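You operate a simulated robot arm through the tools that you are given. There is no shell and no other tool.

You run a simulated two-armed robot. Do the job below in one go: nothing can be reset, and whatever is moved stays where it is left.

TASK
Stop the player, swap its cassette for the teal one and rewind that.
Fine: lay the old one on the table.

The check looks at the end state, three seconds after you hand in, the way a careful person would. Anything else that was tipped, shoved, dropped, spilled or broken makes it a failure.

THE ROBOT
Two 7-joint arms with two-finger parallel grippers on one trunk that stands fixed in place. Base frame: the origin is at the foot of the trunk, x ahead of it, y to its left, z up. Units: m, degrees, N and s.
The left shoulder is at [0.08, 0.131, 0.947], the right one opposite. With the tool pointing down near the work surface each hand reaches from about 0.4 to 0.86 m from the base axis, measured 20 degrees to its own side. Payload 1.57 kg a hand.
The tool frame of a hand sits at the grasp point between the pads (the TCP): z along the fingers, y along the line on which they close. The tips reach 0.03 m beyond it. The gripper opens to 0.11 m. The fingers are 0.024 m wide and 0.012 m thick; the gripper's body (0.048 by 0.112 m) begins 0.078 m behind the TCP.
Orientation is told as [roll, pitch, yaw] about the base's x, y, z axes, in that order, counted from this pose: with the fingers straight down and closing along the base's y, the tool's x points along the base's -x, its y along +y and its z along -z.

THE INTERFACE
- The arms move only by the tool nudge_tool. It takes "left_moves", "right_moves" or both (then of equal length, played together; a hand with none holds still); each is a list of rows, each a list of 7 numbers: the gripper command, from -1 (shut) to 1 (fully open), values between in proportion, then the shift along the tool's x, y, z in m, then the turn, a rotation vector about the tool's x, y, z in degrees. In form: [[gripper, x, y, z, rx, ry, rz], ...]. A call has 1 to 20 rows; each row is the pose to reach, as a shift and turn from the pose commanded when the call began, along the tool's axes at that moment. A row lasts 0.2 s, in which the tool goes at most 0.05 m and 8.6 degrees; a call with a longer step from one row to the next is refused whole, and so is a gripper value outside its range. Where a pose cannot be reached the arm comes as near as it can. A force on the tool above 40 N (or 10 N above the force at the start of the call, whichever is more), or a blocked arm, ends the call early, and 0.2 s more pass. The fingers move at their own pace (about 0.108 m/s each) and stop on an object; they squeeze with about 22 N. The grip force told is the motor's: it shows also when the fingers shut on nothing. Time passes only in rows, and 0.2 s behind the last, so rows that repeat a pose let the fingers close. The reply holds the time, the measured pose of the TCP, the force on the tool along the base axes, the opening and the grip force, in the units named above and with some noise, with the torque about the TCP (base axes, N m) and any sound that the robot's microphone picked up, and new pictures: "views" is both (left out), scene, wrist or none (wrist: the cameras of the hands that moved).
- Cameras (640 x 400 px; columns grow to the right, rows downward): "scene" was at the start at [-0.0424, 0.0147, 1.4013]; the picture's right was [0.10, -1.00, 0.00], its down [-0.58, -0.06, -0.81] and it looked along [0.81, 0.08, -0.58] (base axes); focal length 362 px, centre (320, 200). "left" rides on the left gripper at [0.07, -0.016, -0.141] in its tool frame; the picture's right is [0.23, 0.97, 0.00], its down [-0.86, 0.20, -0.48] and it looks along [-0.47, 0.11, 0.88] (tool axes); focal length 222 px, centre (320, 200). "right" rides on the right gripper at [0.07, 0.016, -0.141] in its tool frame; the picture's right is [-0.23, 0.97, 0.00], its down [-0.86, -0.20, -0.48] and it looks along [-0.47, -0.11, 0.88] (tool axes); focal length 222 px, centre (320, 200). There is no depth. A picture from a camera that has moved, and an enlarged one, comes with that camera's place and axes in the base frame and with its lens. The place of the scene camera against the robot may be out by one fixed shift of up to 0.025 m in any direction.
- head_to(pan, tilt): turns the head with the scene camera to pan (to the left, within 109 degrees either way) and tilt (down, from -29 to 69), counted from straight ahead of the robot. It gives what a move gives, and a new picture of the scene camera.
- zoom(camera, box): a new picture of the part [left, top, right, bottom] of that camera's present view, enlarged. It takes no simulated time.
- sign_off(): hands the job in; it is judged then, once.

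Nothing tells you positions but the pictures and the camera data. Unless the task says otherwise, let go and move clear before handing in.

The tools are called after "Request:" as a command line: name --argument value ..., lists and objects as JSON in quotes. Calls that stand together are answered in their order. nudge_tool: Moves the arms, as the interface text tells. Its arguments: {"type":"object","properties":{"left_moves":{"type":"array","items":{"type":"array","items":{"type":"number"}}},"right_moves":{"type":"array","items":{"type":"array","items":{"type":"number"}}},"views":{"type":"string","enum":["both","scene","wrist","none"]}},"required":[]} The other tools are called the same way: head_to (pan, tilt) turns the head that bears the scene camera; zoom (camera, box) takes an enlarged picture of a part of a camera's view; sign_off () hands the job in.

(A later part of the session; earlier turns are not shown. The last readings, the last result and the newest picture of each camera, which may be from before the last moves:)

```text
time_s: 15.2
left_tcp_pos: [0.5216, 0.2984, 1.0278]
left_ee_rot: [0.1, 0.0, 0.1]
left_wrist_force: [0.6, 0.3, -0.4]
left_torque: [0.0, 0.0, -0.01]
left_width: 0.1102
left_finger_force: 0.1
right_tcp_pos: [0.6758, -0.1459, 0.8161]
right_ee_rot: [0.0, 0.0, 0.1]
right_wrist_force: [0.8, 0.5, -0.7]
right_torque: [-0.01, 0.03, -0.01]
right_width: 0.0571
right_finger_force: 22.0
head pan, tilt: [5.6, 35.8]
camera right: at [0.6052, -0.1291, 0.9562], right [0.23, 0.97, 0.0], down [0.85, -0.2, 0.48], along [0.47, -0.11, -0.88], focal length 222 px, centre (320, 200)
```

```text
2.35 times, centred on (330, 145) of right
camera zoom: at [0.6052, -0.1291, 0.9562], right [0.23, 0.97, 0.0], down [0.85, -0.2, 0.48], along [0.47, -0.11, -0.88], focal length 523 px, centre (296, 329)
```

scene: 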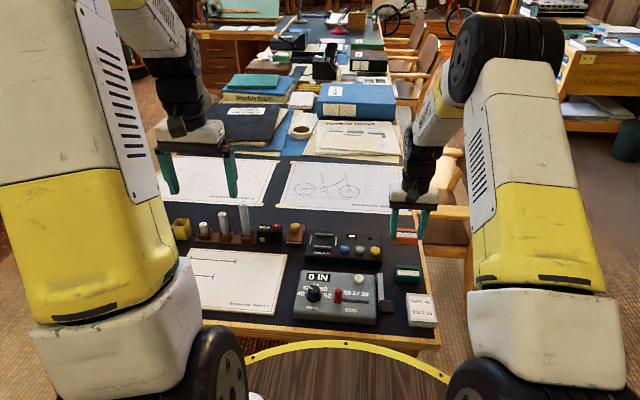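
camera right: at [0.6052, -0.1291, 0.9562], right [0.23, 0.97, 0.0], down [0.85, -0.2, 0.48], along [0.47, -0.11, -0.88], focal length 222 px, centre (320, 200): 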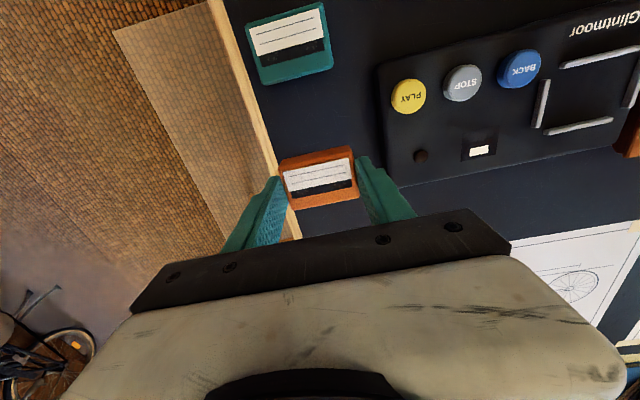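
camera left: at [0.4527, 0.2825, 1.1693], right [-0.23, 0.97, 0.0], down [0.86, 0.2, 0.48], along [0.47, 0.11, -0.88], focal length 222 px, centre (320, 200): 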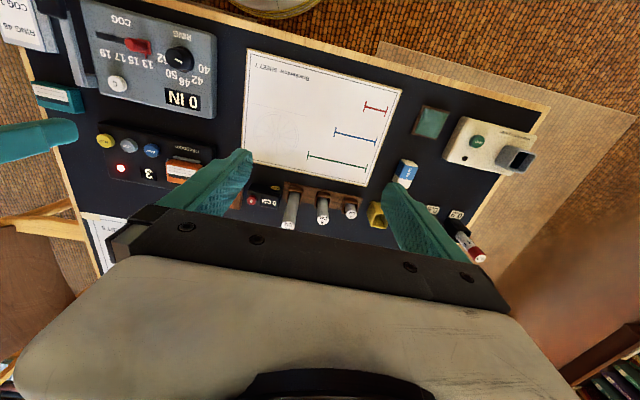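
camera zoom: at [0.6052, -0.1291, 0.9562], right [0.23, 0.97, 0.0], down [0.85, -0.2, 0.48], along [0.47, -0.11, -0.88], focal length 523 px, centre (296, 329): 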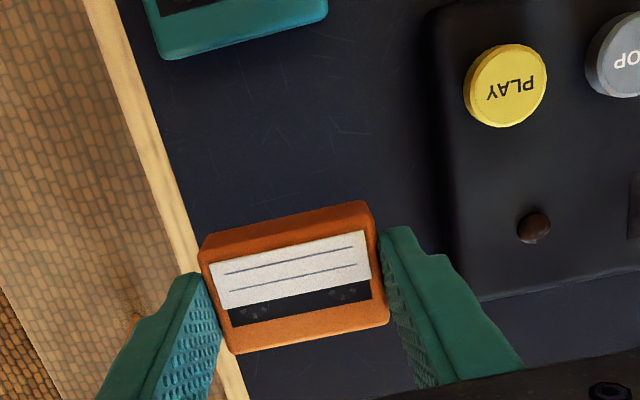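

The spot is clear, with the cassette inside the table edge and free of the player. I'll lower it gently.

Request:
nudge_tool --right_moves '[[-0.5, 0, 0.004, 0.015, 0, 0, 0], [-0.5, 0, 0.004, 0.03, 0, 0, 0], [-0.5, 0, 0.004, 0.034, 0, 0, 0], [-0.5, 0, 0.004, 0.036, 0, 0, 0], [-0.5, 0, 0.004, 0.038, 0, 0, 0]]' --views "none"

Request:
zoom --camera "scene" --box '[360, 210, 440, 260]'

```text
time_s: 16.4
left_tcp_pos: [0.522, 0.2987, 1.0262]
left_ee_rot: [0.1, 0.1, 0.0]
left_wrist_force: [-0.4, -0.3, -0.5]
left_torque: [0.0, -0.03, 0.0]
left_width: 0.1102
left_finger_force: 0.1
right_tcp_pos: [0.6752, -0.1401, 0.7768]
right_ee_rot: [0.0, -0.1, 0.0]
right_wrist_force: [0.3, 0.3, -1.0]
right_torque: [0.03, 0.01, 0.01]
right_width: 0.0567
right_finger_force: 21.9
head pan, tilt: [5.6, 35.8]
```

```text
8.00 times, centred on (400, 235) of scene
camera zoom: at [-0.0424, 0.0147, 1.4013], right [0.1, -1.0, 0.0], down [-0.58, -0.06, -0.81], along [0.81, 0.08, -0.58], focal length 2892 px, centre (-320, -80)
```

zoom: 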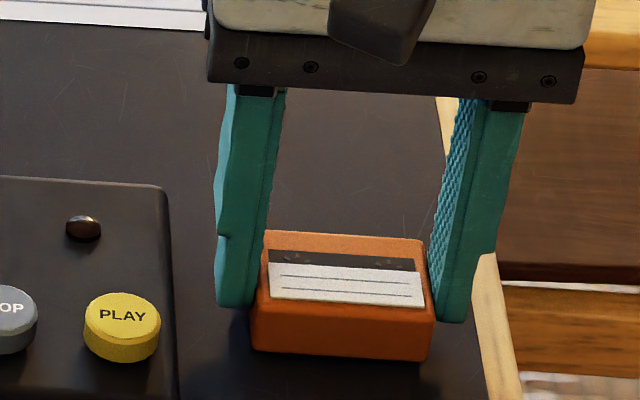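

It hasn't touched yet. I'll keep descending in small steps.

Request:
nudge_tool --right_moves '[[-0.5, 0, 0, 0.002, 0, 0, 0], [-0.5, 0, 0, 0.004, 0, 0, 0], [-0.5, 0, 0, 0.006, 0, 0, 0]]' --views "none"

Request:
zoom --camera "scene" --box '[360, 210, 440, 260]'

```text
time_s: 17.2
left_tcp_pos: [0.5205, 0.2994, 1.027]
left_ee_rot: [0.1, 0.0, 0.0]
left_wrist_force: [-0.6, -0.4, -0.7]
left_torque: [0.0, -0.03, 0.01]
left_width: 0.11
left_finger_force: 0.0
right_tcp_pos: [0.6751, -0.1395, 0.7744]
right_ee_rot: [0.0, -0.2, 0.0]
right_wrist_force: [0.2, 0.2, 18.2]
right_torque: [0.03, -0.03, 0.02]
right_width: 0.0573
right_finger_force: 22.4
head pan, tilt: [5.6, 35.8]
```

```text
8.00 times, centred on (400, 235) of scene
camera zoom: at [-0.043, 0.0149, 1.4013], right [0.1, -1.0, 0.0], down [-0.58, -0.06, -0.81], along [0.81, 0.08, -0.58], focal length 2892 px, centre (-320, -80)
```

zoom: 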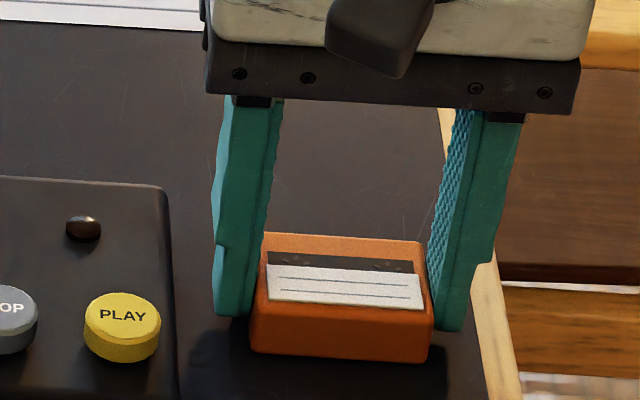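

It's on the table (18 N contact). I'll ease off, open slightly and lift away.

Request:
nudge_tool --right_moves '[[-0.5, 0, 0, -0.0015, 0, 0, 0], [0.1, 0, 0, -0.002, 0, 0, 0], [0.18, 0, 0, -0.002, 0, 0, 0], [0.18, 0, 0, -0.002, 0, 0, 0], [0.18, 0, 0, -0.012, 0, 0, 0], [0.18, 0, 0, -0.03, 0, 0, 0], [0.18, 0.02, 0, -0.06, 0, 0, 0], [0.5, 0.05, 0, -0.085, 0, 0, 0], [0.5, 0.09, 0, -0.09, 0, 0, 0], [0.5, 0.11, -0.005, -0.09, 0, 0, 0], [0.5, 0.11, -0.005, -0.09, 0, 0, 0]]'

Request:
zoom --camera "right" --box '[220, 80, 420, 205]'

Request:
zoom --camera "scene" --box '[320, 200, 480, 300]'

```text
time_s: 19.6
left_tcp_pos: [0.5216, 0.2984, 1.0269]
left_ee_rot: [0.0, 0.0, 0.1]
left_wrist_force: [-0.4, -0.7, -0.6]
left_torque: [-0.04, -0.02, -0.01]
left_width: 0.1097
left_finger_force: 0.0
right_tcp_pos: [0.566, -0.1454, 0.8622]
right_ee_rot: [0.0, 0.0, 0.1]
right_wrist_force: [-0.8, -0.5, -0.3]
right_torque: [-0.01, 0.0, 0.01]
right_width: 0.0825
right_finger_force: 0.0
head pan, tilt: [5.6, 35.8]
camera right: at [0.4955, -0.1301, 1.0029], right [0.23, 0.97, 0.0], down [0.86, -0.2, 0.48], along [0.47, -0.11, -0.88], focal length 222 px, centre (320, 200)
```

scene: 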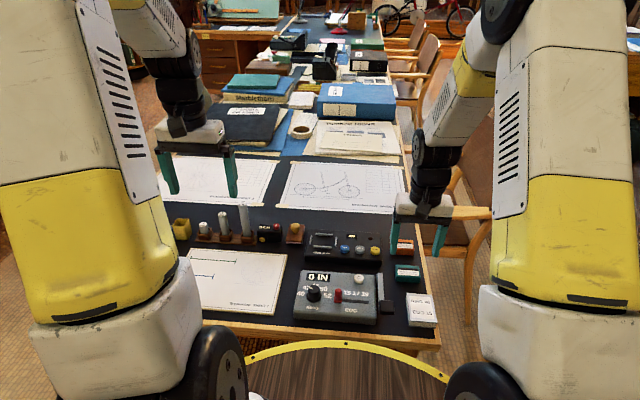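
right: 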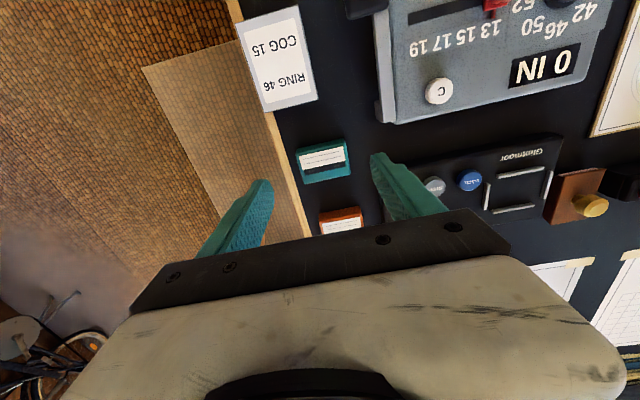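

```text
3.20 times, centred on (320, 142) of right
camera zoom: at [0.4955, -0.1301, 1.0029], right [0.23, 0.97, 0.0], down [0.86, -0.2, 0.48], along [0.47, -0.11, -0.88], focal length 711 px, centre (320, 384)
```

zoom: 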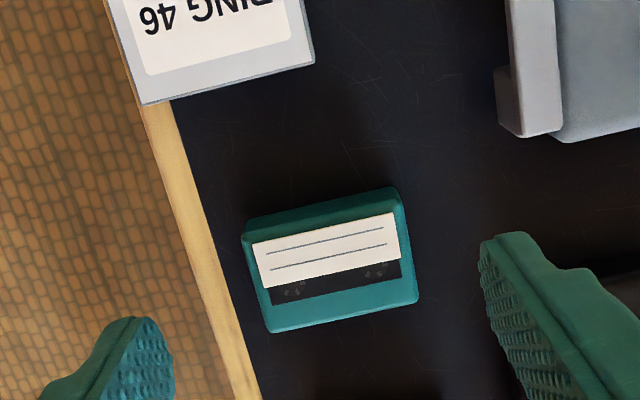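

```text
4.00 times, centred on (400, 250) of scene
camera zoom: at [-0.0424, 0.0147, 1.4013], right [0.1, -1.0, 0.0], down [-0.58, -0.06, -0.81], along [0.81, 0.08, -0.58], focal length 1446 px, centre (0, 0)
```

zoom: 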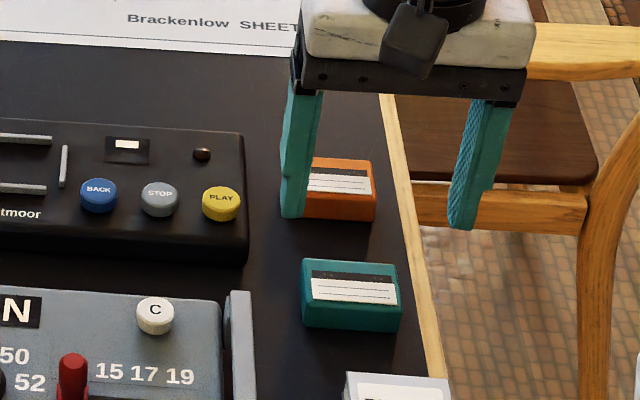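

The orange cassette lies flat at (0.675, -0.14), and the grip sat about 0.018 m in x from the cassette's rear edge. The teal one is aligned with the axes and centred near (0.581, -0.146), so I'll descend on it to the same relative grip.

Request:
nudge_tool --right_moves '[[0.5, -0.0152, -0.001, 0.02, 0, 0, 0], [0.5, -0.0152, -0.001, 0.045, 0, 0, 0], [0.5, -0.0152, -0.001, 0.065, 0, 0, 0], [0.5, -0.0152, -0.001, 0.065, 0, 0, 0]]'

Request:
zoom --camera "right" --box '[220, 110, 420, 235]'

Request:
zoom --camera "scene" --box '[360, 230, 460, 293]'

```text
time_s: 20.6
left_tcp_pos: [0.522, 0.2982, 1.0267]
left_ee_rot: [0.0, 0.0, 0.0]
left_wrist_force: [-0.4, 0.4, -0.8]
left_torque: [0.03, 0.02, 0.02]
left_width: 0.1101
left_finger_force: 0.0
right_tcp_pos: [0.5806, -0.1458, 0.7986]
right_ee_rot: [-0.1, 0.0, 0.0]
right_wrist_force: [-0.5, 0.8, 0.5]
right_torque: [0.04, 0.01, 0.02]
right_width: 0.0823
right_finger_force: 0.1
head pan, tilt: [5.6, 35.8]
camera right: at [0.5105, -0.1302, 0.9382], right [0.23, 0.97, 0.0], down [0.85, -0.2, 0.48], along [0.47, -0.11, -0.88], focal length 222 px, centre (320, 200)
```

scene: 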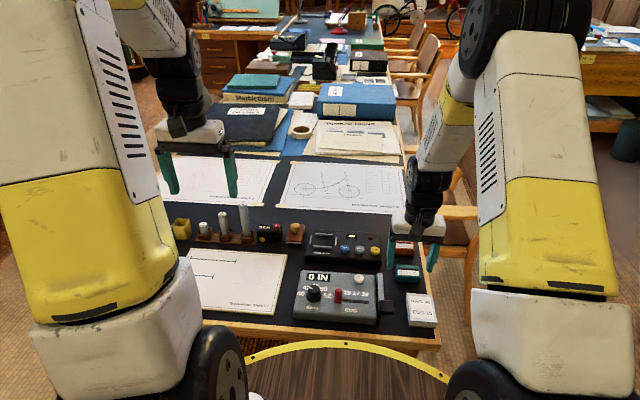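
right: 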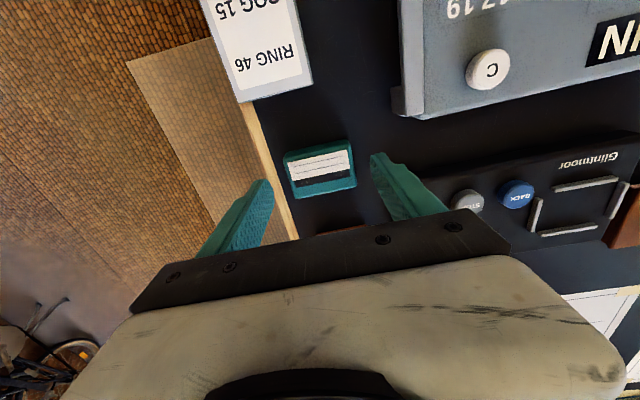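

```text
3.20 times, centred on (320, 172) of right
camera zoom: at [0.5105, -0.1302, 0.9382], right [0.23, 0.97, 0.0], down [0.85, -0.2, 0.48], along [0.47, -0.11, -0.88], focal length 711 px, centre (320, 288)
```

zoom: 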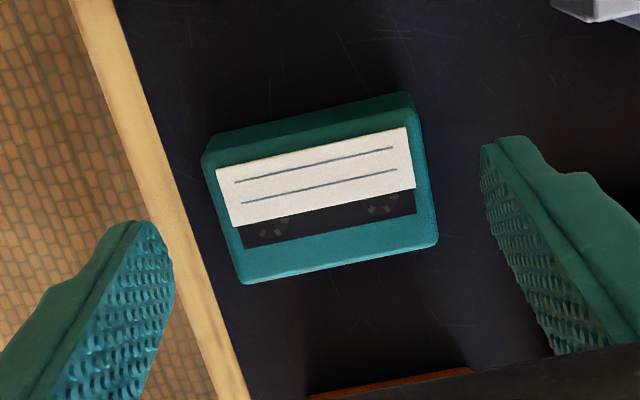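

```text
6.35 times, centred on (410, 262) of scene
camera zoom: at [-0.0424, 0.0147, 1.4013], right [0.1, -1.0, 0.0], down [-0.58, -0.06, -0.81], along [0.81, 0.08, -0.58], focal length 2295 px, centre (-251, -190)
```

zoom: 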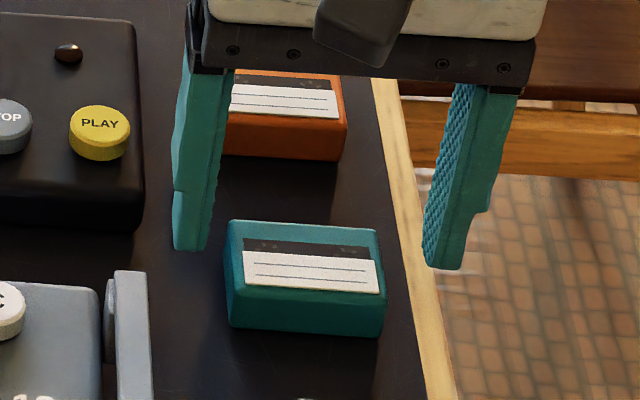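

The alignment matches the orange cassette's approach almost exactly. I'll descend and grip.

Request:
nudge_tool --right_moves '[[0.5, 0, 0, 0.01, 0, 0, 0], [0.5, 0, 0, 0.018, 0, 0, 0], [0.5, 0, 0, 0.0226, 0, 0, 0], [0.2, 0, 0, 0.0226, 0, 0, 0], [-0.1, 0, 0, 0.0226, 0, 0, 0], [-0.5, 0, 0, 0.0226, 0, 0, 0], [-0.5, 0, 0, 0.0226, 0, 0, 0]]' --views "wrist"

Request:
zoom --camera "right" --box '[220, 110, 420, 235]'

Request:
zoom --camera "scene" --box '[360, 230, 460, 293]'

```text
time_s: 22.2
left_tcp_pos: [0.5206, 0.299, 1.0274]
left_ee_rot: [0.0, 0.0, 0.0]
left_wrist_force: [0.3, 0.5, -0.1]
left_torque: [0.03, 0.02, 0.01]
left_width: 0.1098
left_finger_force: 0.1
right_tcp_pos: [0.5798, -0.1454, 0.7757]
right_ee_rot: [0.0, 0.0, 0.0]
right_wrist_force: [1.0, 0.3, 0.2]
right_torque: [0.0, -0.01, -0.01]
right_width: 0.0572
right_finger_force: 22.3
head pan, tilt: [5.6, 35.8]
camera right: at [0.5102, -0.1306, 0.9156], right [0.23, 0.97, 0.0], down [0.86, -0.2, 0.48], along [0.47, -0.11, -0.88], focal length 222 px, centre (320, 200)
```

right: 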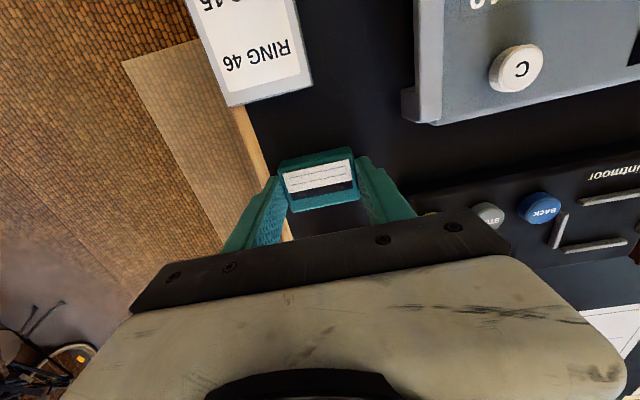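

```text
3.20 times, centred on (320, 172) of right
camera zoom: at [0.5102, -0.1306, 0.9156], right [0.23, 0.97, 0.0], down [0.86, -0.2, 0.48], along [0.47, -0.11, -0.88], focal length 711 px, centre (320, 288)
```

zoom: 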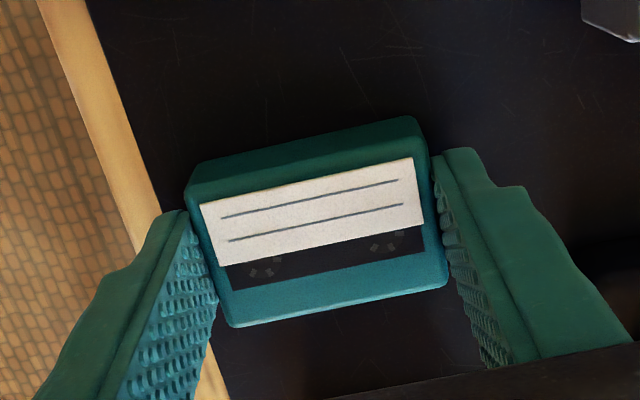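

```text
6.35 times, centred on (410, 262) of scene
camera zoom: at [-0.0424, 0.0147, 1.4013], right [0.1, -1.0, 0.0], down [-0.58, -0.06, -0.81], along [0.81, 0.08, -0.58], focal length 2295 px, centre (-251, -190)
```

zoom: 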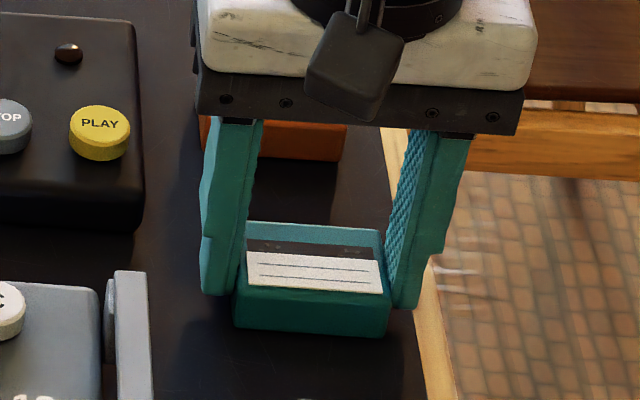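

The teal cassette is gripped (0.057 m, 22 N). I'll lift it and hover in front of the bay so I can measure the empty bay exactly.

Request:
nudge_tool --right_moves '[[-0.5, 0, 0, -0.01, 0, 0, 0], [-0.5, 0, 0, -0.04, 0, 0, 0], [-0.5, 0, 0, -0.08, 0, 0, 0], [-0.5, 0, 0, -0.12, 0, 0, 0], [-0.5, 0, 0.04, -0.125, 0, 0, 0], [-0.5, 0, 0.085, -0.125, 0, 0, 0], [-0.5, 0, 0.13, -0.125, 0, 0, 0], [-0.5, 0, 0.175, -0.125, 0, 0, 0], [-0.5, 0, 0.2146, -0.125, 0, 0, 0], [-0.5, 0, 0.2146, -0.125, 0, 0, 0]]'

Request:
zoom --camera "right" --box '[240, 110, 400, 210]'

Request:
zoom --camera "scene" --box '[280, 215, 360, 265]'

Request:
zoom --camera "left" --box '[80, 110, 240, 210]'

```text
time_s: 24.4
left_tcp_pos: [0.5199, 0.2995, 1.028]
left_ee_rot: [0.0, 0.1, 0.0]
left_wrist_force: [0.7, -0.1, 0.5]
left_torque: [0.0, -0.02, -0.01]
left_width: 0.11
left_finger_force: 0.1
right_tcp_pos: [0.5801, 0.0695, 0.8991]
right_ee_rot: [0.0, 0.0, 0.1]
right_wrist_force: [0.7, -0.5, -0.9]
right_torque: [-0.03, 0.03, 0.02]
right_width: 0.0572
right_finger_force: 21.9
head pan, tilt: [5.6, 35.8]
camera right: at [0.511, 0.0843, 1.0404], right [0.23, 0.97, 0.0], down [0.86, -0.2, 0.48], along [0.47, -0.11, -0.88], focal length 222 px, centre (320, 200)
```

scene: 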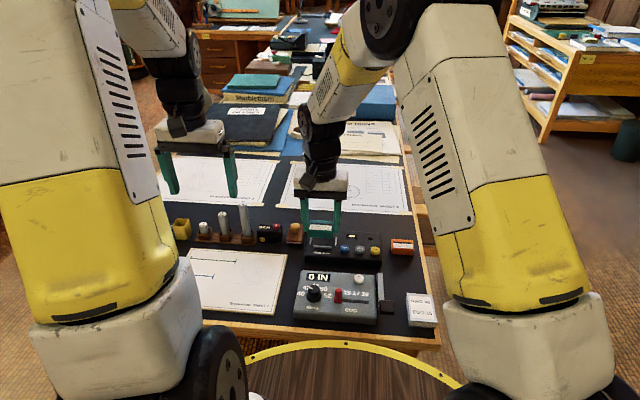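
right: 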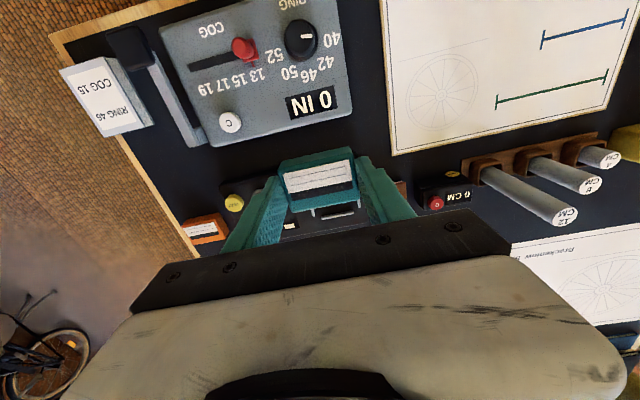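

```text
4.00 times, centred on (320, 160) of right
camera zoom: at [0.511, 0.0843, 1.0404], right [0.23, 0.97, 0.0], down [0.86, -0.2, 0.48], along [0.47, -0.11, -0.88], focal length 888 px, centre (320, 360)
```

zoom: 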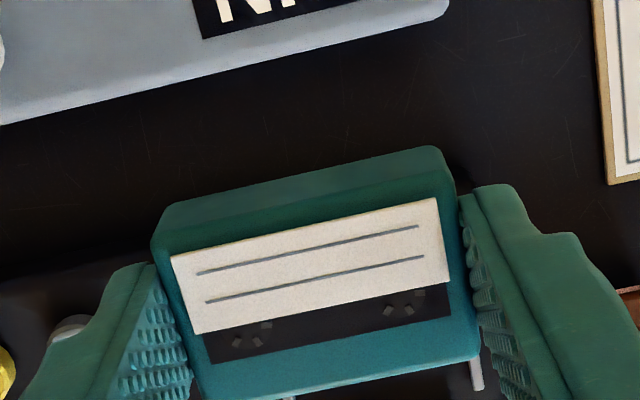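

```text
8.00 times, centred on (320, 240) of scene
camera zoom: at [-0.0424, 0.0148, 1.4013], right [0.1, -1.0, 0.0], down [-0.58, -0.06, -0.81], along [0.81, 0.08, -0.58], focal length 2892 px, centre (320, -120)
```

zoom: 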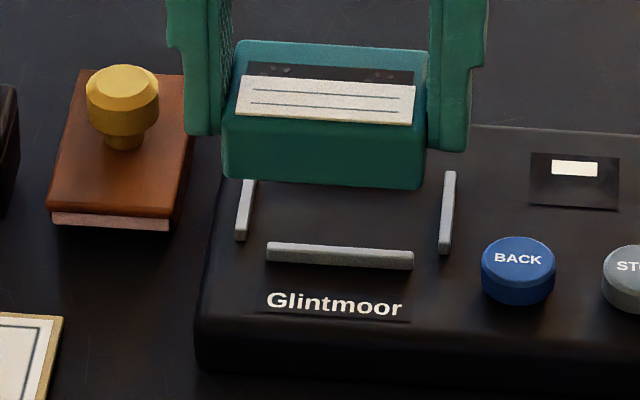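

```text
4.00 times, centred on (160, 160) of left
camera zoom: at [0.4527, 0.2826, 1.1691], right [-0.23, 0.97, 0.0], down [0.86, 0.2, 0.48], along [0.47, 0.11, -0.88], focal length 888 px, centre (960, 360)
```

zoom: 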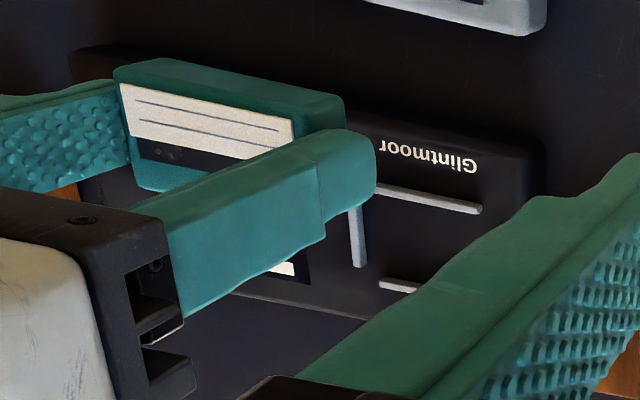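

The cassette hides the bay from here. I'll move further forward, past the bay, so it's seen ahead of the cassette in the wrist view.

Request:
nudge_tool --right_moves '[[-0.5, -0.04, 0, 0, 0, 0, 0], [-0.5, -0.08, 0, 0, 0, 0, 0], [-0.5, -0.12, 0, 0, 0, 0, 0], [-0.5, -0.15, 0, 0, 0, 0, 0], [-0.5, -0.15, 0, 0, 0, 0, 0]]' --views "wrist"

Request:
zoom --camera "right" --box '[240, 80, 400, 180]'

Request:
zoom --camera "scene" --box '[280, 215, 360, 265]'

Request:
zoom --camera "left" --box '[80, 110, 240, 210]'

```text
time_s: 25.6
left_tcp_pos: [0.5214, 0.2998, 1.0271]
left_ee_rot: [0.0, 0.1, -0.1]
left_wrist_force: [-0.4, 0.8, -1.9]
left_torque: [-0.03, -0.03, -0.01]
left_width: 0.1102
left_finger_force: 0.1
right_tcp_pos: [0.7305, 0.068, 0.8989]
right_ee_rot: [0.0, 0.0, 0.0]
right_wrist_force: [0.0, -0.5, -0.8]
right_torque: [0.01, -0.02, -0.01]
right_width: 0.057
right_finger_force: 21.9
head pan, tilt: [5.6, 35.8]
camera right: at [0.6603, 0.0838, 1.0404], right [0.23, 0.97, 0.0], down [0.86, -0.2, 0.48], along [0.47, -0.11, -0.88], focal length 222 px, centre (320, 200)
```

right: 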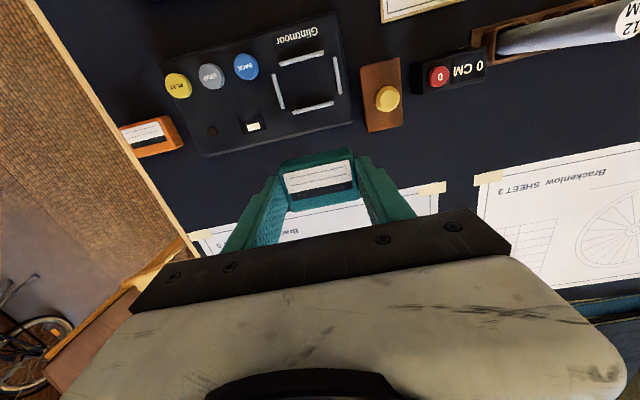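

```text
4.00 times, centred on (320, 130) of right
camera zoom: at [0.6603, 0.0838, 1.0404], right [0.23, 0.97, 0.0], down [0.86, -0.2, 0.48], along [0.47, -0.11, -0.88], focal length 888 px, centre (320, 480)
```

zoom: 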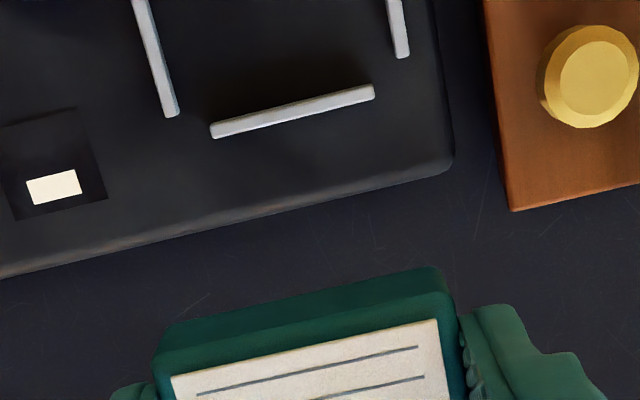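

```text
8.00 times, centred on (320, 240) of scene
camera zoom: at [-0.0424, 0.0148, 1.4013], right [0.1, -1.0, 0.0], down [-0.58, -0.06, -0.81], along [0.81, 0.08, -0.58], focal length 2892 px, centre (320, -120)
```

zoom: 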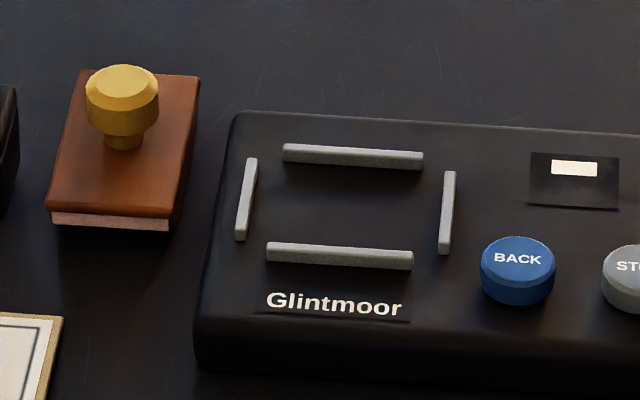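

```text
4.00 times, centred on (160, 160) of left
camera zoom: at [0.4528, 0.2825, 1.1691], right [-0.23, 0.97, 0.0], down [0.86, 0.2, 0.48], along [0.47, 0.11, -0.88], focal length 888 px, centre (960, 360)
```

zoom: 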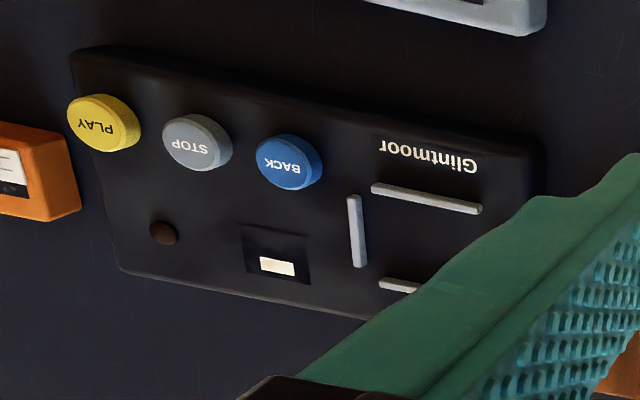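

Request:
zoom --camera "right" --box '[230, 30, 390, 130]'

Request:
zoom --camera "right" --box '[260, 35, 360, 98]'

```text
4.00 times, centred on (310, 80) of right
camera zoom: at [0.6603, 0.0838, 1.0404], right [0.23, 0.97, 0.0], down [0.86, -0.2, 0.48], along [0.47, -0.11, -0.88], focal length 888 px, centre (360, 680)
```

zoom: 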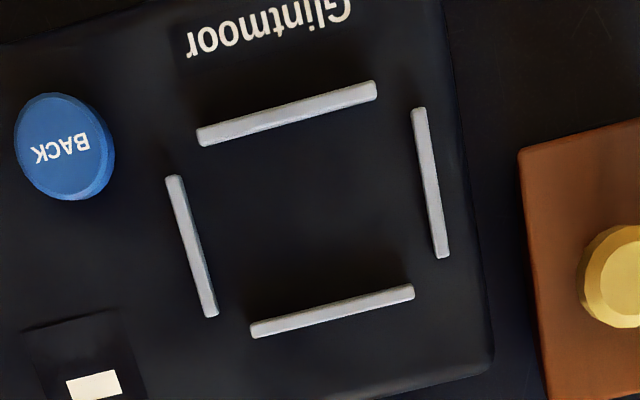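

```text
6.35 times, centred on (310, 66) of right
camera zoom: at [0.6603, 0.0838, 1.0404], right [0.23, 0.97, 0.0], down [0.86, -0.2, 0.48], along [0.47, -0.11, -0.88], focal length 1410 px, centre (384, 1048)
```

zoom: 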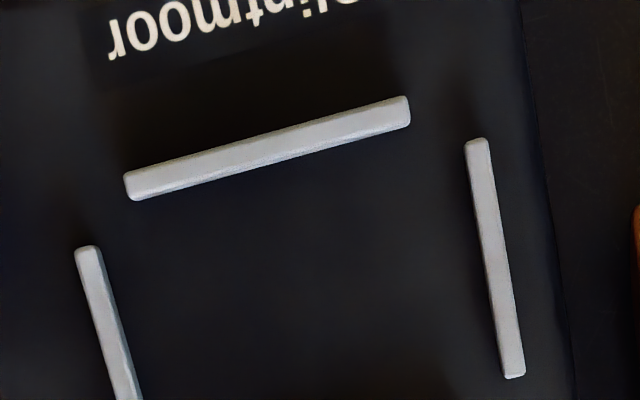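

The rails put the bay's centre at about (0.661, 0.0697), with roughly ±2.8 mm of slack. The teal cassette sits about 3 mm forward in my grip, so I'll put the TCP at (0.6585, 0.070) and hover just above the rails.

Request:
nudge_tool --right_moves '[[-0.5, 0.035, 0.001, 0, 0, 0, 0], [-0.5, 0.0715, 0.001, 0, 0, 0, 0], [-0.5, 0.0715, 0.001, 0.035, 0, 0, 0], [-0.5, 0.0715, 0.001, 0.065, 0, 0, 0], [-0.5, 0.0715, 0.001, 0.08, 0, 0, 0], [-0.5, 0.0715, 0.001, 0.08, 0, 0, 0]]'

Request:
zoom --camera "right" --box '[220, 110, 420, 235]'

Request:
zoom --camera "scene" --box '[280, 215, 360, 265]'

Request:
zoom --camera "left" --box '[80, 110, 240, 210]'

```text
time_s: 27.0
left_tcp_pos: [0.5212, 0.2999, 1.0274]
left_ee_rot: [0.0, 0.1, 0.0]
left_wrist_force: [0.3, 0.0, 0.1]
left_torque: [-0.01, 0.02, -0.01]
left_width: 0.1098
left_finger_force: 0.1
right_tcp_pos: [0.6598, 0.0689, 0.8208]
right_ee_rot: [0.0, 0.0, -0.1]
right_wrist_force: [-0.6, 0.6, -0.9]
right_torque: [0.0, -0.02, 0.0]
right_width: 0.0568
right_finger_force: 21.7
head pan, tilt: [5.6, 35.8]
camera right: at [0.5894, 0.0849, 0.9606], right [0.23, 0.97, 0.0], down [0.86, -0.2, 0.48], along [0.47, -0.11, -0.88], focal length 222 px, centre (320, 200)
```

scene: 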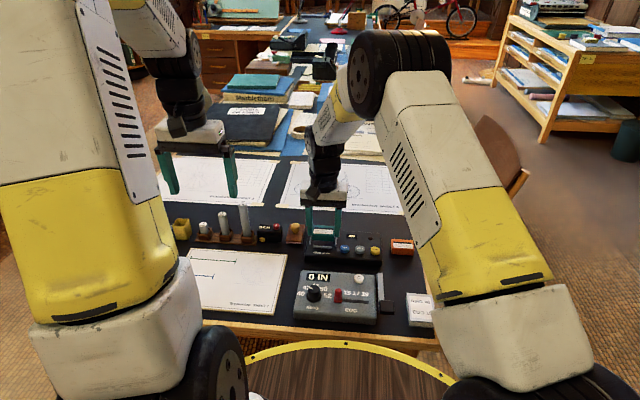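
right: 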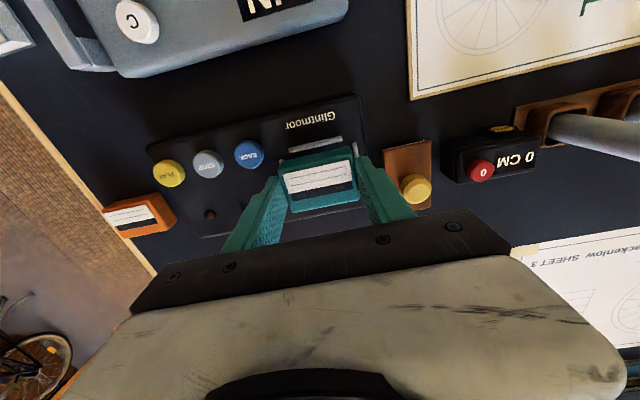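

```text
3.20 times, centred on (320, 172) of right
camera zoom: at [0.5894, 0.0849, 0.9606], right [0.23, 0.97, 0.0], down [0.86, -0.2, 0.48], along [0.47, -0.11, -0.88], focal length 711 px, centre (320, 288)
```

zoom: 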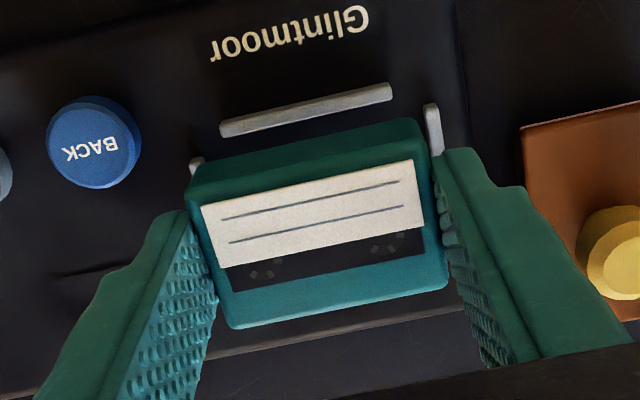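

```text
8.00 times, centred on (320, 240) of scene
camera zoom: at [-0.0424, 0.0148, 1.4013], right [0.1, -1.0, 0.0], down [-0.58, -0.06, -0.81], along [0.81, 0.08, -0.58], focal length 2892 px, centre (320, -120)
```

zoom: 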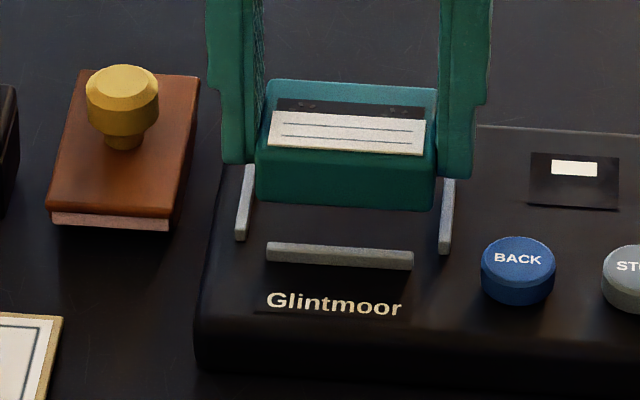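

```text
4.00 times, centred on (160, 160) of left
camera zoom: at [0.4528, 0.2825, 1.1691], right [-0.23, 0.97, 0.0], down [0.86, 0.2, 0.48], along [0.47, 0.11, -0.88], focal length 888 px, centre (960, 360)
```

zoom: 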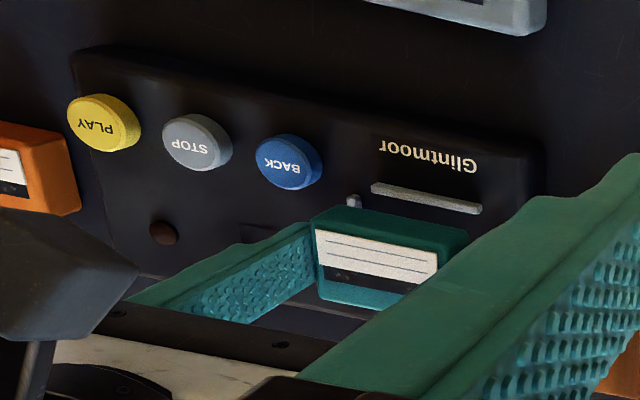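

The cassette is aligned over the bay to within about 1 mm of where the orange one sat. I'll lower it slowly; early force would mean a rail.

Request:
nudge_tool --right_moves '[[-0.5, 0, 0, 0.006, 0, 0, 0], [-0.5, 0, 0, 0.01, 0, 0, 0], [-0.5, 0, 0, 0.013, 0, 0, 0], [-0.5, 0, 0, 0.015, 0, 0, 0]]' --views "none"

Request:
zoom --camera "scene" --box '[280, 215, 360, 265]'

Request:
zoom --camera "right" --box '[220, 110, 420, 235]'

```text
time_s: 28.0
left_tcp_pos: [0.5214, 0.2997, 1.0273]
left_ee_rot: [0.0, 0.0, 0.0]
left_wrist_force: [-0.2, -0.2, 0.6]
left_torque: [0.0, -0.03, -0.04]
left_width: 0.1099
left_finger_force: 0.2
right_tcp_pos: [0.6587, 0.0688, 0.8058]
right_ee_rot: [0.0, 0.1, 0.0]
right_wrist_force: [0.0, -1.2, -0.2]
right_torque: [0.01, 0.03, -0.03]
right_width: 0.057
right_finger_force: 21.9
head pan, tilt: [5.6, 35.8]
```

```text
8.00 times, centred on (320, 240) of scene
camera zoom: at [-0.0424, 0.0148, 1.4013], right [0.1, -1.0, 0.0], down [-0.58, -0.06, -0.81], along [0.81, 0.08, -0.58], focal length 2892 px, centre (320, -120)
```

zoom: 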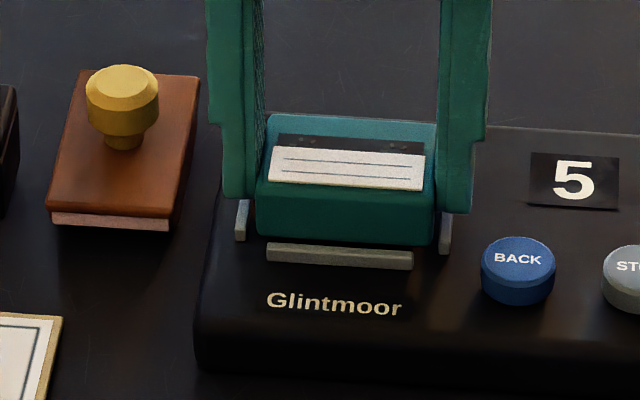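

```text
3.20 times, centred on (320, 172) of right
camera zoom: at [0.5892, 0.0848, 0.9457], right [0.23, 0.97, 0.0], down [0.86, -0.2, 0.48], along [0.47, -0.11, -0.88], focal length 711 px, centre (320, 288)
```

zoom: 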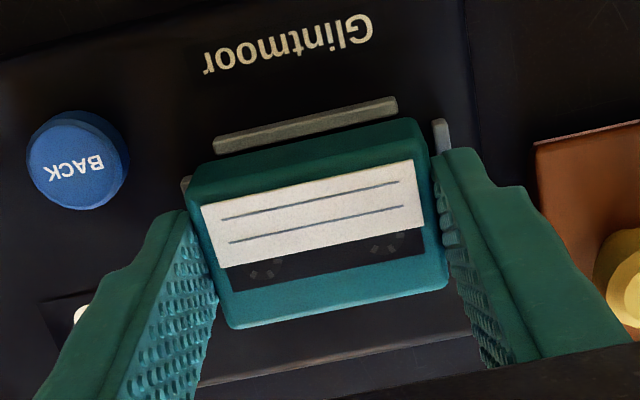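

The display already reads 5, so the player senses the teal cassette, and there's no rail contact. I'll lower the last few millimetres until it seats.

Request:
nudge_tool --right_moves '[[-0.5, 0, 0, 0.0015, 0, 0, 0], [-0.5, 0, 0, 0.003, 0, 0, 0], [-0.5, 0, 0, 0.0045, 0, 0, 0]]' --views "none"

Request:
zoom --camera "scene" --box '[280, 215, 360, 265]'

```text
time_s: 28.8
left_tcp_pos: [0.5223, 0.2978, 1.0269]
left_ee_rot: [0.1, 0.0, 0.0]
left_wrist_force: [-0.1, -0.9, 0.2]
left_torque: [-0.02, 0.0, 0.02]
left_width: 0.1101
left_finger_force: 0.1
right_tcp_pos: [0.659, 0.0686, 0.8001]
right_ee_rot: [-0.1, 0.1, 0.0]
right_wrist_force: [1.3, 0.2, -0.2]
right_torque: [0.02, -0.05, 0.0]
right_width: 0.0571
right_finger_force: 21.7
head pan, tilt: [5.6, 35.8]
```

```text
8.00 times, centred on (320, 240) of scene
camera zoom: at [-0.0423, 0.0148, 1.4013], right [0.1, -1.0, 0.0], down [-0.58, -0.06, -0.81], along [0.81, 0.08, -0.58], focal length 2892 px, centre (320, -120)
```

zoom: 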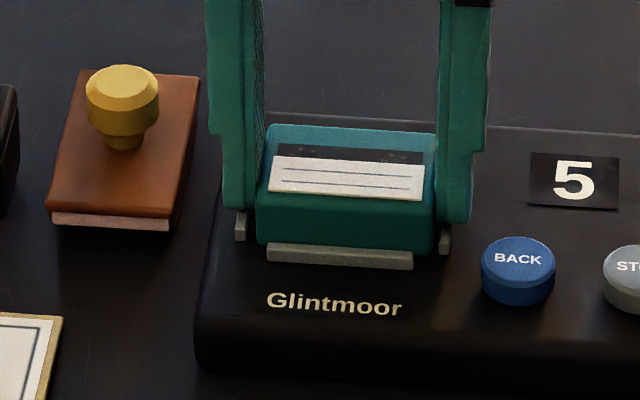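

Request:
nudge_tool --right_moves '[[-0.5, 0, 0, 0.0006, 0, 0, 0], [-0.5, 0, 0, 0.0012, 0, 0, 0]]' --views "none"

Request:
zoom --camera "scene" --box '[280, 215, 360, 265]'

```text
time_s: 29.4
left_tcp_pos: [0.5216, 0.2985, 1.0275]
left_ee_rot: [0.0, 0.1, 0.0]
left_wrist_force: [1.1, -1.0, -0.4]
left_torque: [-0.02, -0.02, 0.03]
left_width: 0.11
left_finger_force: 0.1
right_tcp_pos: [0.6581, 0.0692, 0.7998]
right_ee_rot: [0.0, -0.1, 0.0]
right_wrist_force: [-0.4, -0.3, 7.1]
right_torque: [-0.16, 0.07, -0.01]
right_width: 0.0573
right_finger_force: 22.1
head pan, tilt: [5.6, 35.8]
```

```text
8.00 times, centred on (320, 240) of scene
camera zoom: at [-0.0426, 0.0148, 1.4013], right [0.1, -1.0, 0.0], down [-0.58, -0.06, -0.81], along [0.81, 0.08, -0.58], focal length 2892 px, centre (320, -120)
```

zoom: 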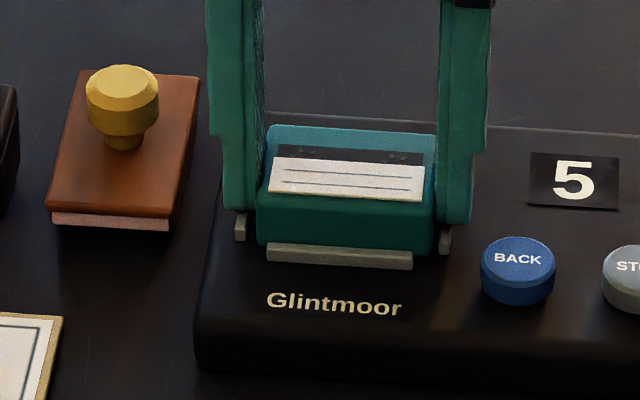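

Contact at 7 N, so it's seated. I'll open gently and lift clear.

Request:
nudge_tool --right_moves '[[-0.3, 0, 0, -0.0008, 0, 0, 0], [0.08, 0, 0, -0.0008, 0, 0, 0], [0.14, 0, 0, -0.001, 0, 0, 0], [0.2, 0, 0, -0.002, 0, 0, 0], [0.25, 0, 0, -0.006, 0, 0, 0], [0.3, 0, 0, -0.02, 0, 0, 0], [0.3, 0, 0, -0.05, 0, 0, 0], [0.3, 0, 0, -0.09, 0, 0, 0], [0.3, 0, 0, -0.09, 0, 0, 0]]'

Request:
zoom --camera "scene" --box '[280, 215, 360, 265]'

Request:
zoom --camera "right" --box '[220, 100, 420, 225]'

```text
time_s: 31.4
left_tcp_pos: [0.5216, 0.2983, 1.0263]
left_ee_rot: [0.0, 0.0, 0.0]
left_wrist_force: [0.2, -0.4, 0.0]
left_torque: [-0.03, 0.0, 0.02]
left_width: 0.1101
left_finger_force: 0.1
right_tcp_pos: [0.6588, 0.0693, 0.8886]
right_ee_rot: [0.0, 0.0, 0.0]
right_wrist_force: [0.3, 0.7, -0.7]
right_torque: [0.0, -0.01, 0.01]
right_width: 0.0713
right_finger_force: 0.1
head pan, tilt: [5.6, 35.8]
camera right: at [0.5893, 0.0851, 1.0288], right [0.23, 0.97, 0.0], down [0.86, -0.2, 0.48], along [0.47, -0.11, -0.88], focal length 222 px, centre (320, 200)
```

scene: 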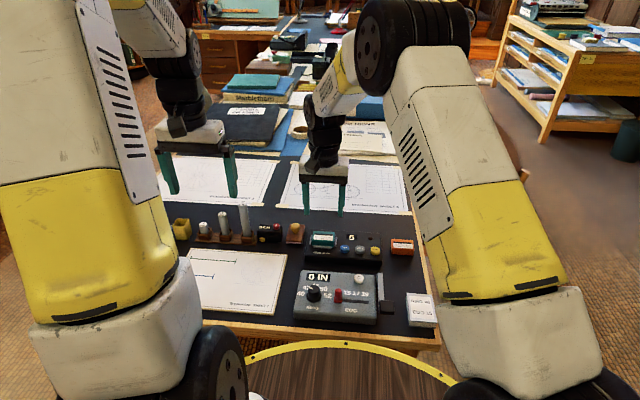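
right: 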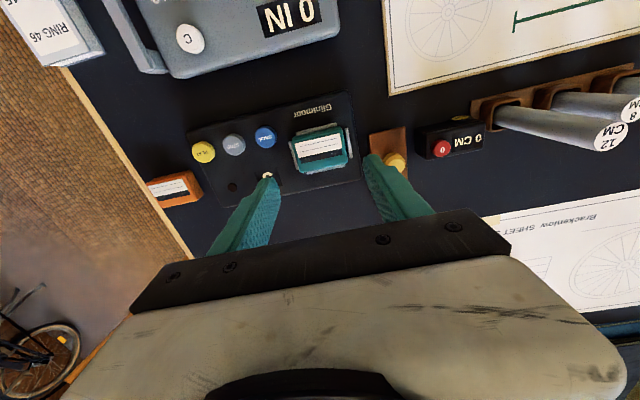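

```text
8.00 times, centred on (320, 240) of scene
camera zoom: at [-0.0423, 0.0148, 1.4013], right [0.1, -1.0, 0.0], down [-0.58, -0.06, -0.81], along [0.81, 0.08, -0.58], focal length 2892 px, centre (320, -120)
```

zoom: 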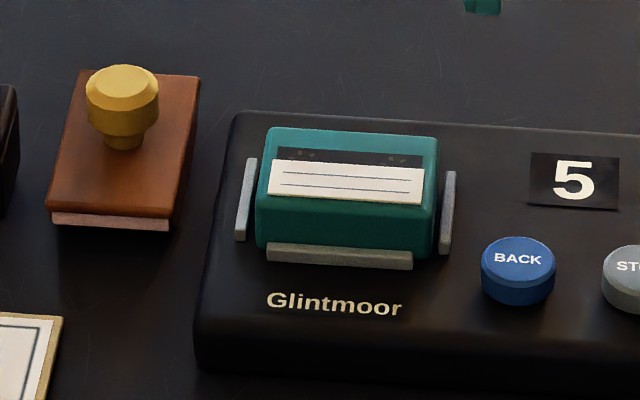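

```text
3.20 times, centred on (320, 162) of right
camera zoom: at [0.5893, 0.0851, 1.0288], right [0.23, 0.97, 0.0], down [0.86, -0.2, 0.48], along [0.47, -0.11, -0.88], focal length 711 px, centre (320, 320)
```

zoom: 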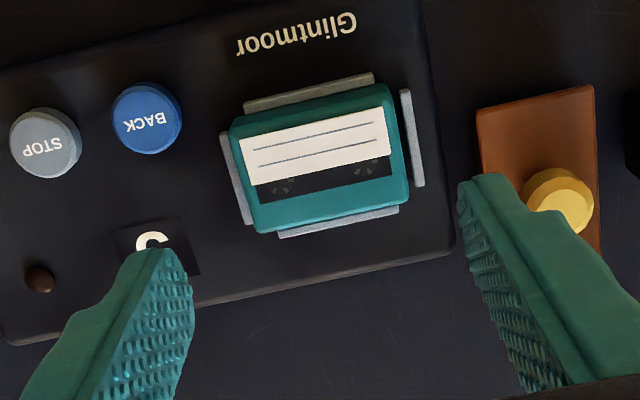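

The teal cassette sits flat in the bay and the counter shows 5. BACK is at about (0.630, 0.0115), so I'll shut the fingers and hover over it.

Request:
nudge_tool --right_moves '[[-1, 0.01, -0.02, 0, 0, 0, 0], [-1, 0.0288, -0.0578, 0, 0, 0, 0], [-1, 0.0288, -0.0578, 0.03, 0, 0, 0], [-1, 0.0288, -0.0578, 0.06, 0, 0, 0], [-1, 0.0288, -0.0578, 0.06, 0, 0, 0]]' --views "none"

Request:
zoom --camera "right" --box '[220, 80, 460, 230]'

Request:
zoom --camera "scene" --box '[280, 190, 440, 290]'

```text
time_s: 32.6
left_tcp_pos: [0.5219, 0.2974, 1.0275]
left_ee_rot: [0.0, 0.0, 0.1]
left_wrist_force: [0.3, -0.2, 0.3]
left_torque: [-0.02, -0.03, 0.02]
left_width: 0.1098
left_finger_force: 0.1
right_tcp_pos: [0.6289, 0.0111, 0.8289]
right_ee_rot: [0.0, 0.0, 0.0]
right_wrist_force: [-0.1, -0.4, -0.5]
right_torque: [-0.01, 0.03, -0.02]
right_width: 0.0002
right_finger_force: 20.9
head pan, tilt: [5.6, 35.8]
```

```text
2.67 times, centred on (340, 155) of right
camera zoom: at [0.5599, 0.0268, 0.9693], right [0.23, 0.97, 0.0], down [0.85, -0.2, 0.48], along [0.47, -0.11, -0.88], focal length 592 px, centre (267, 320)
```

zoom: 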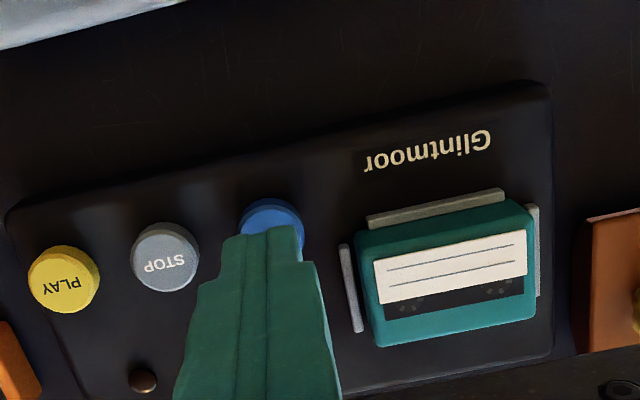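

```text
4.00 times, centred on (360, 240) of scene
camera zoom: at [-0.0424, 0.0148, 1.4013], right [0.1, -1.0, 0.0], down [-0.58, -0.06, -0.81], along [0.81, 0.08, -0.58], focal length 1446 px, centre (160, 40)
```

zoom: 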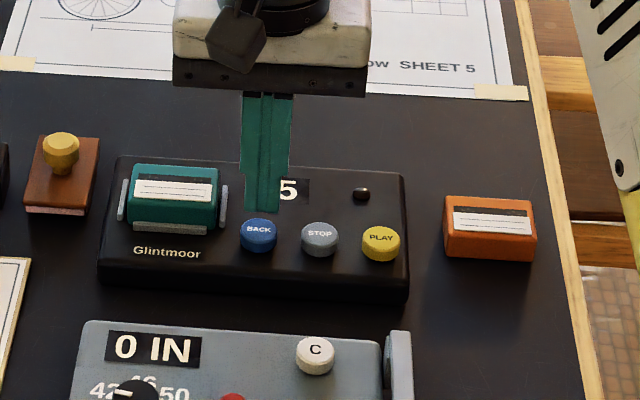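

The fingers are centred over BACK the same way they were over STOP. I'll press it slowly.

Request:
nudge_tool --right_moves '[[-1, 0, 0, 0.012, 0, 0, 0], [-1, 0, 0, 0.022, 0, 0, 0], [-1, 0, 0, 0.026, 0, 0, 0], [-1, 0, 0, 0.028, 0, 0, 0], [-1, 0, 0, 0.03, 0, 0, 0]]' --views "none"

Request:
zoom --camera "scene" --box '[280, 190, 440, 290]'

Request:
zoom --camera "left" --box '[80, 110, 240, 210]'

```text
time_s: 33.8
left_tcp_pos: [0.5212, 0.2986, 1.0271]
left_ee_rot: [0.0, 0.0, 0.1]
left_wrist_force: [-0.4, 0.5, 1.0]
left_torque: [0.01, 0.0, -0.01]
left_width: 0.1098
left_finger_force: 0.1
right_tcp_pos: [0.6308, 0.0116, 0.8]
right_ee_rot: [0.0, 0.0, -0.1]
right_wrist_force: [-5.9, -1.1, 15.2]
right_torque: [-0.04, 0.14, -0.01]
right_width: 0.0
right_finger_force: 21.3
head pan, tilt: [5.6, 35.8]
heard: click
```

```text
4.00 times, centred on (360, 240) of scene
camera zoom: at [-0.0431, 0.0147, 1.4013], right [0.1, -1.0, 0.0], down [-0.58, -0.06, -0.81], along [0.81, 0.08, -0.58], focal length 1446 px, centre (160, 40)
```

zoom: 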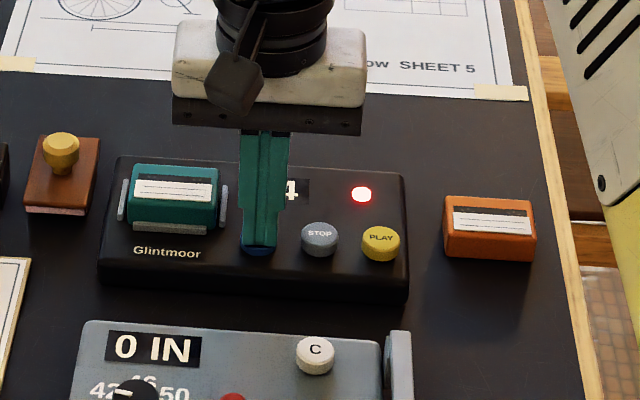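

```text
4.00 times, centred on (160, 160) of left
camera zoom: at [0.4522, 0.2824, 1.1694], right [-0.23, 0.97, 0.0], down [0.85, 0.2, 0.48], along [0.47, 0.11, -0.88], focal length 888 px, centre (960, 360)
```

zoom: 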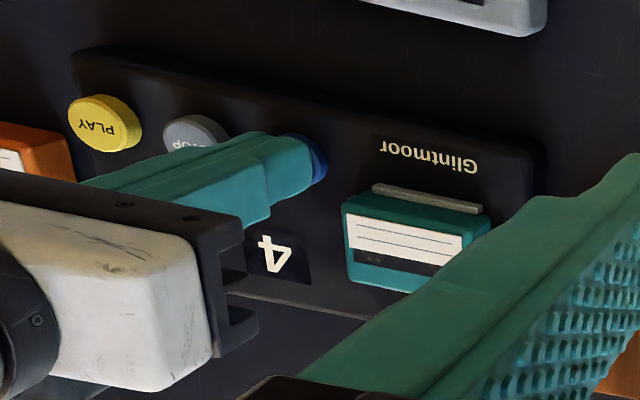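

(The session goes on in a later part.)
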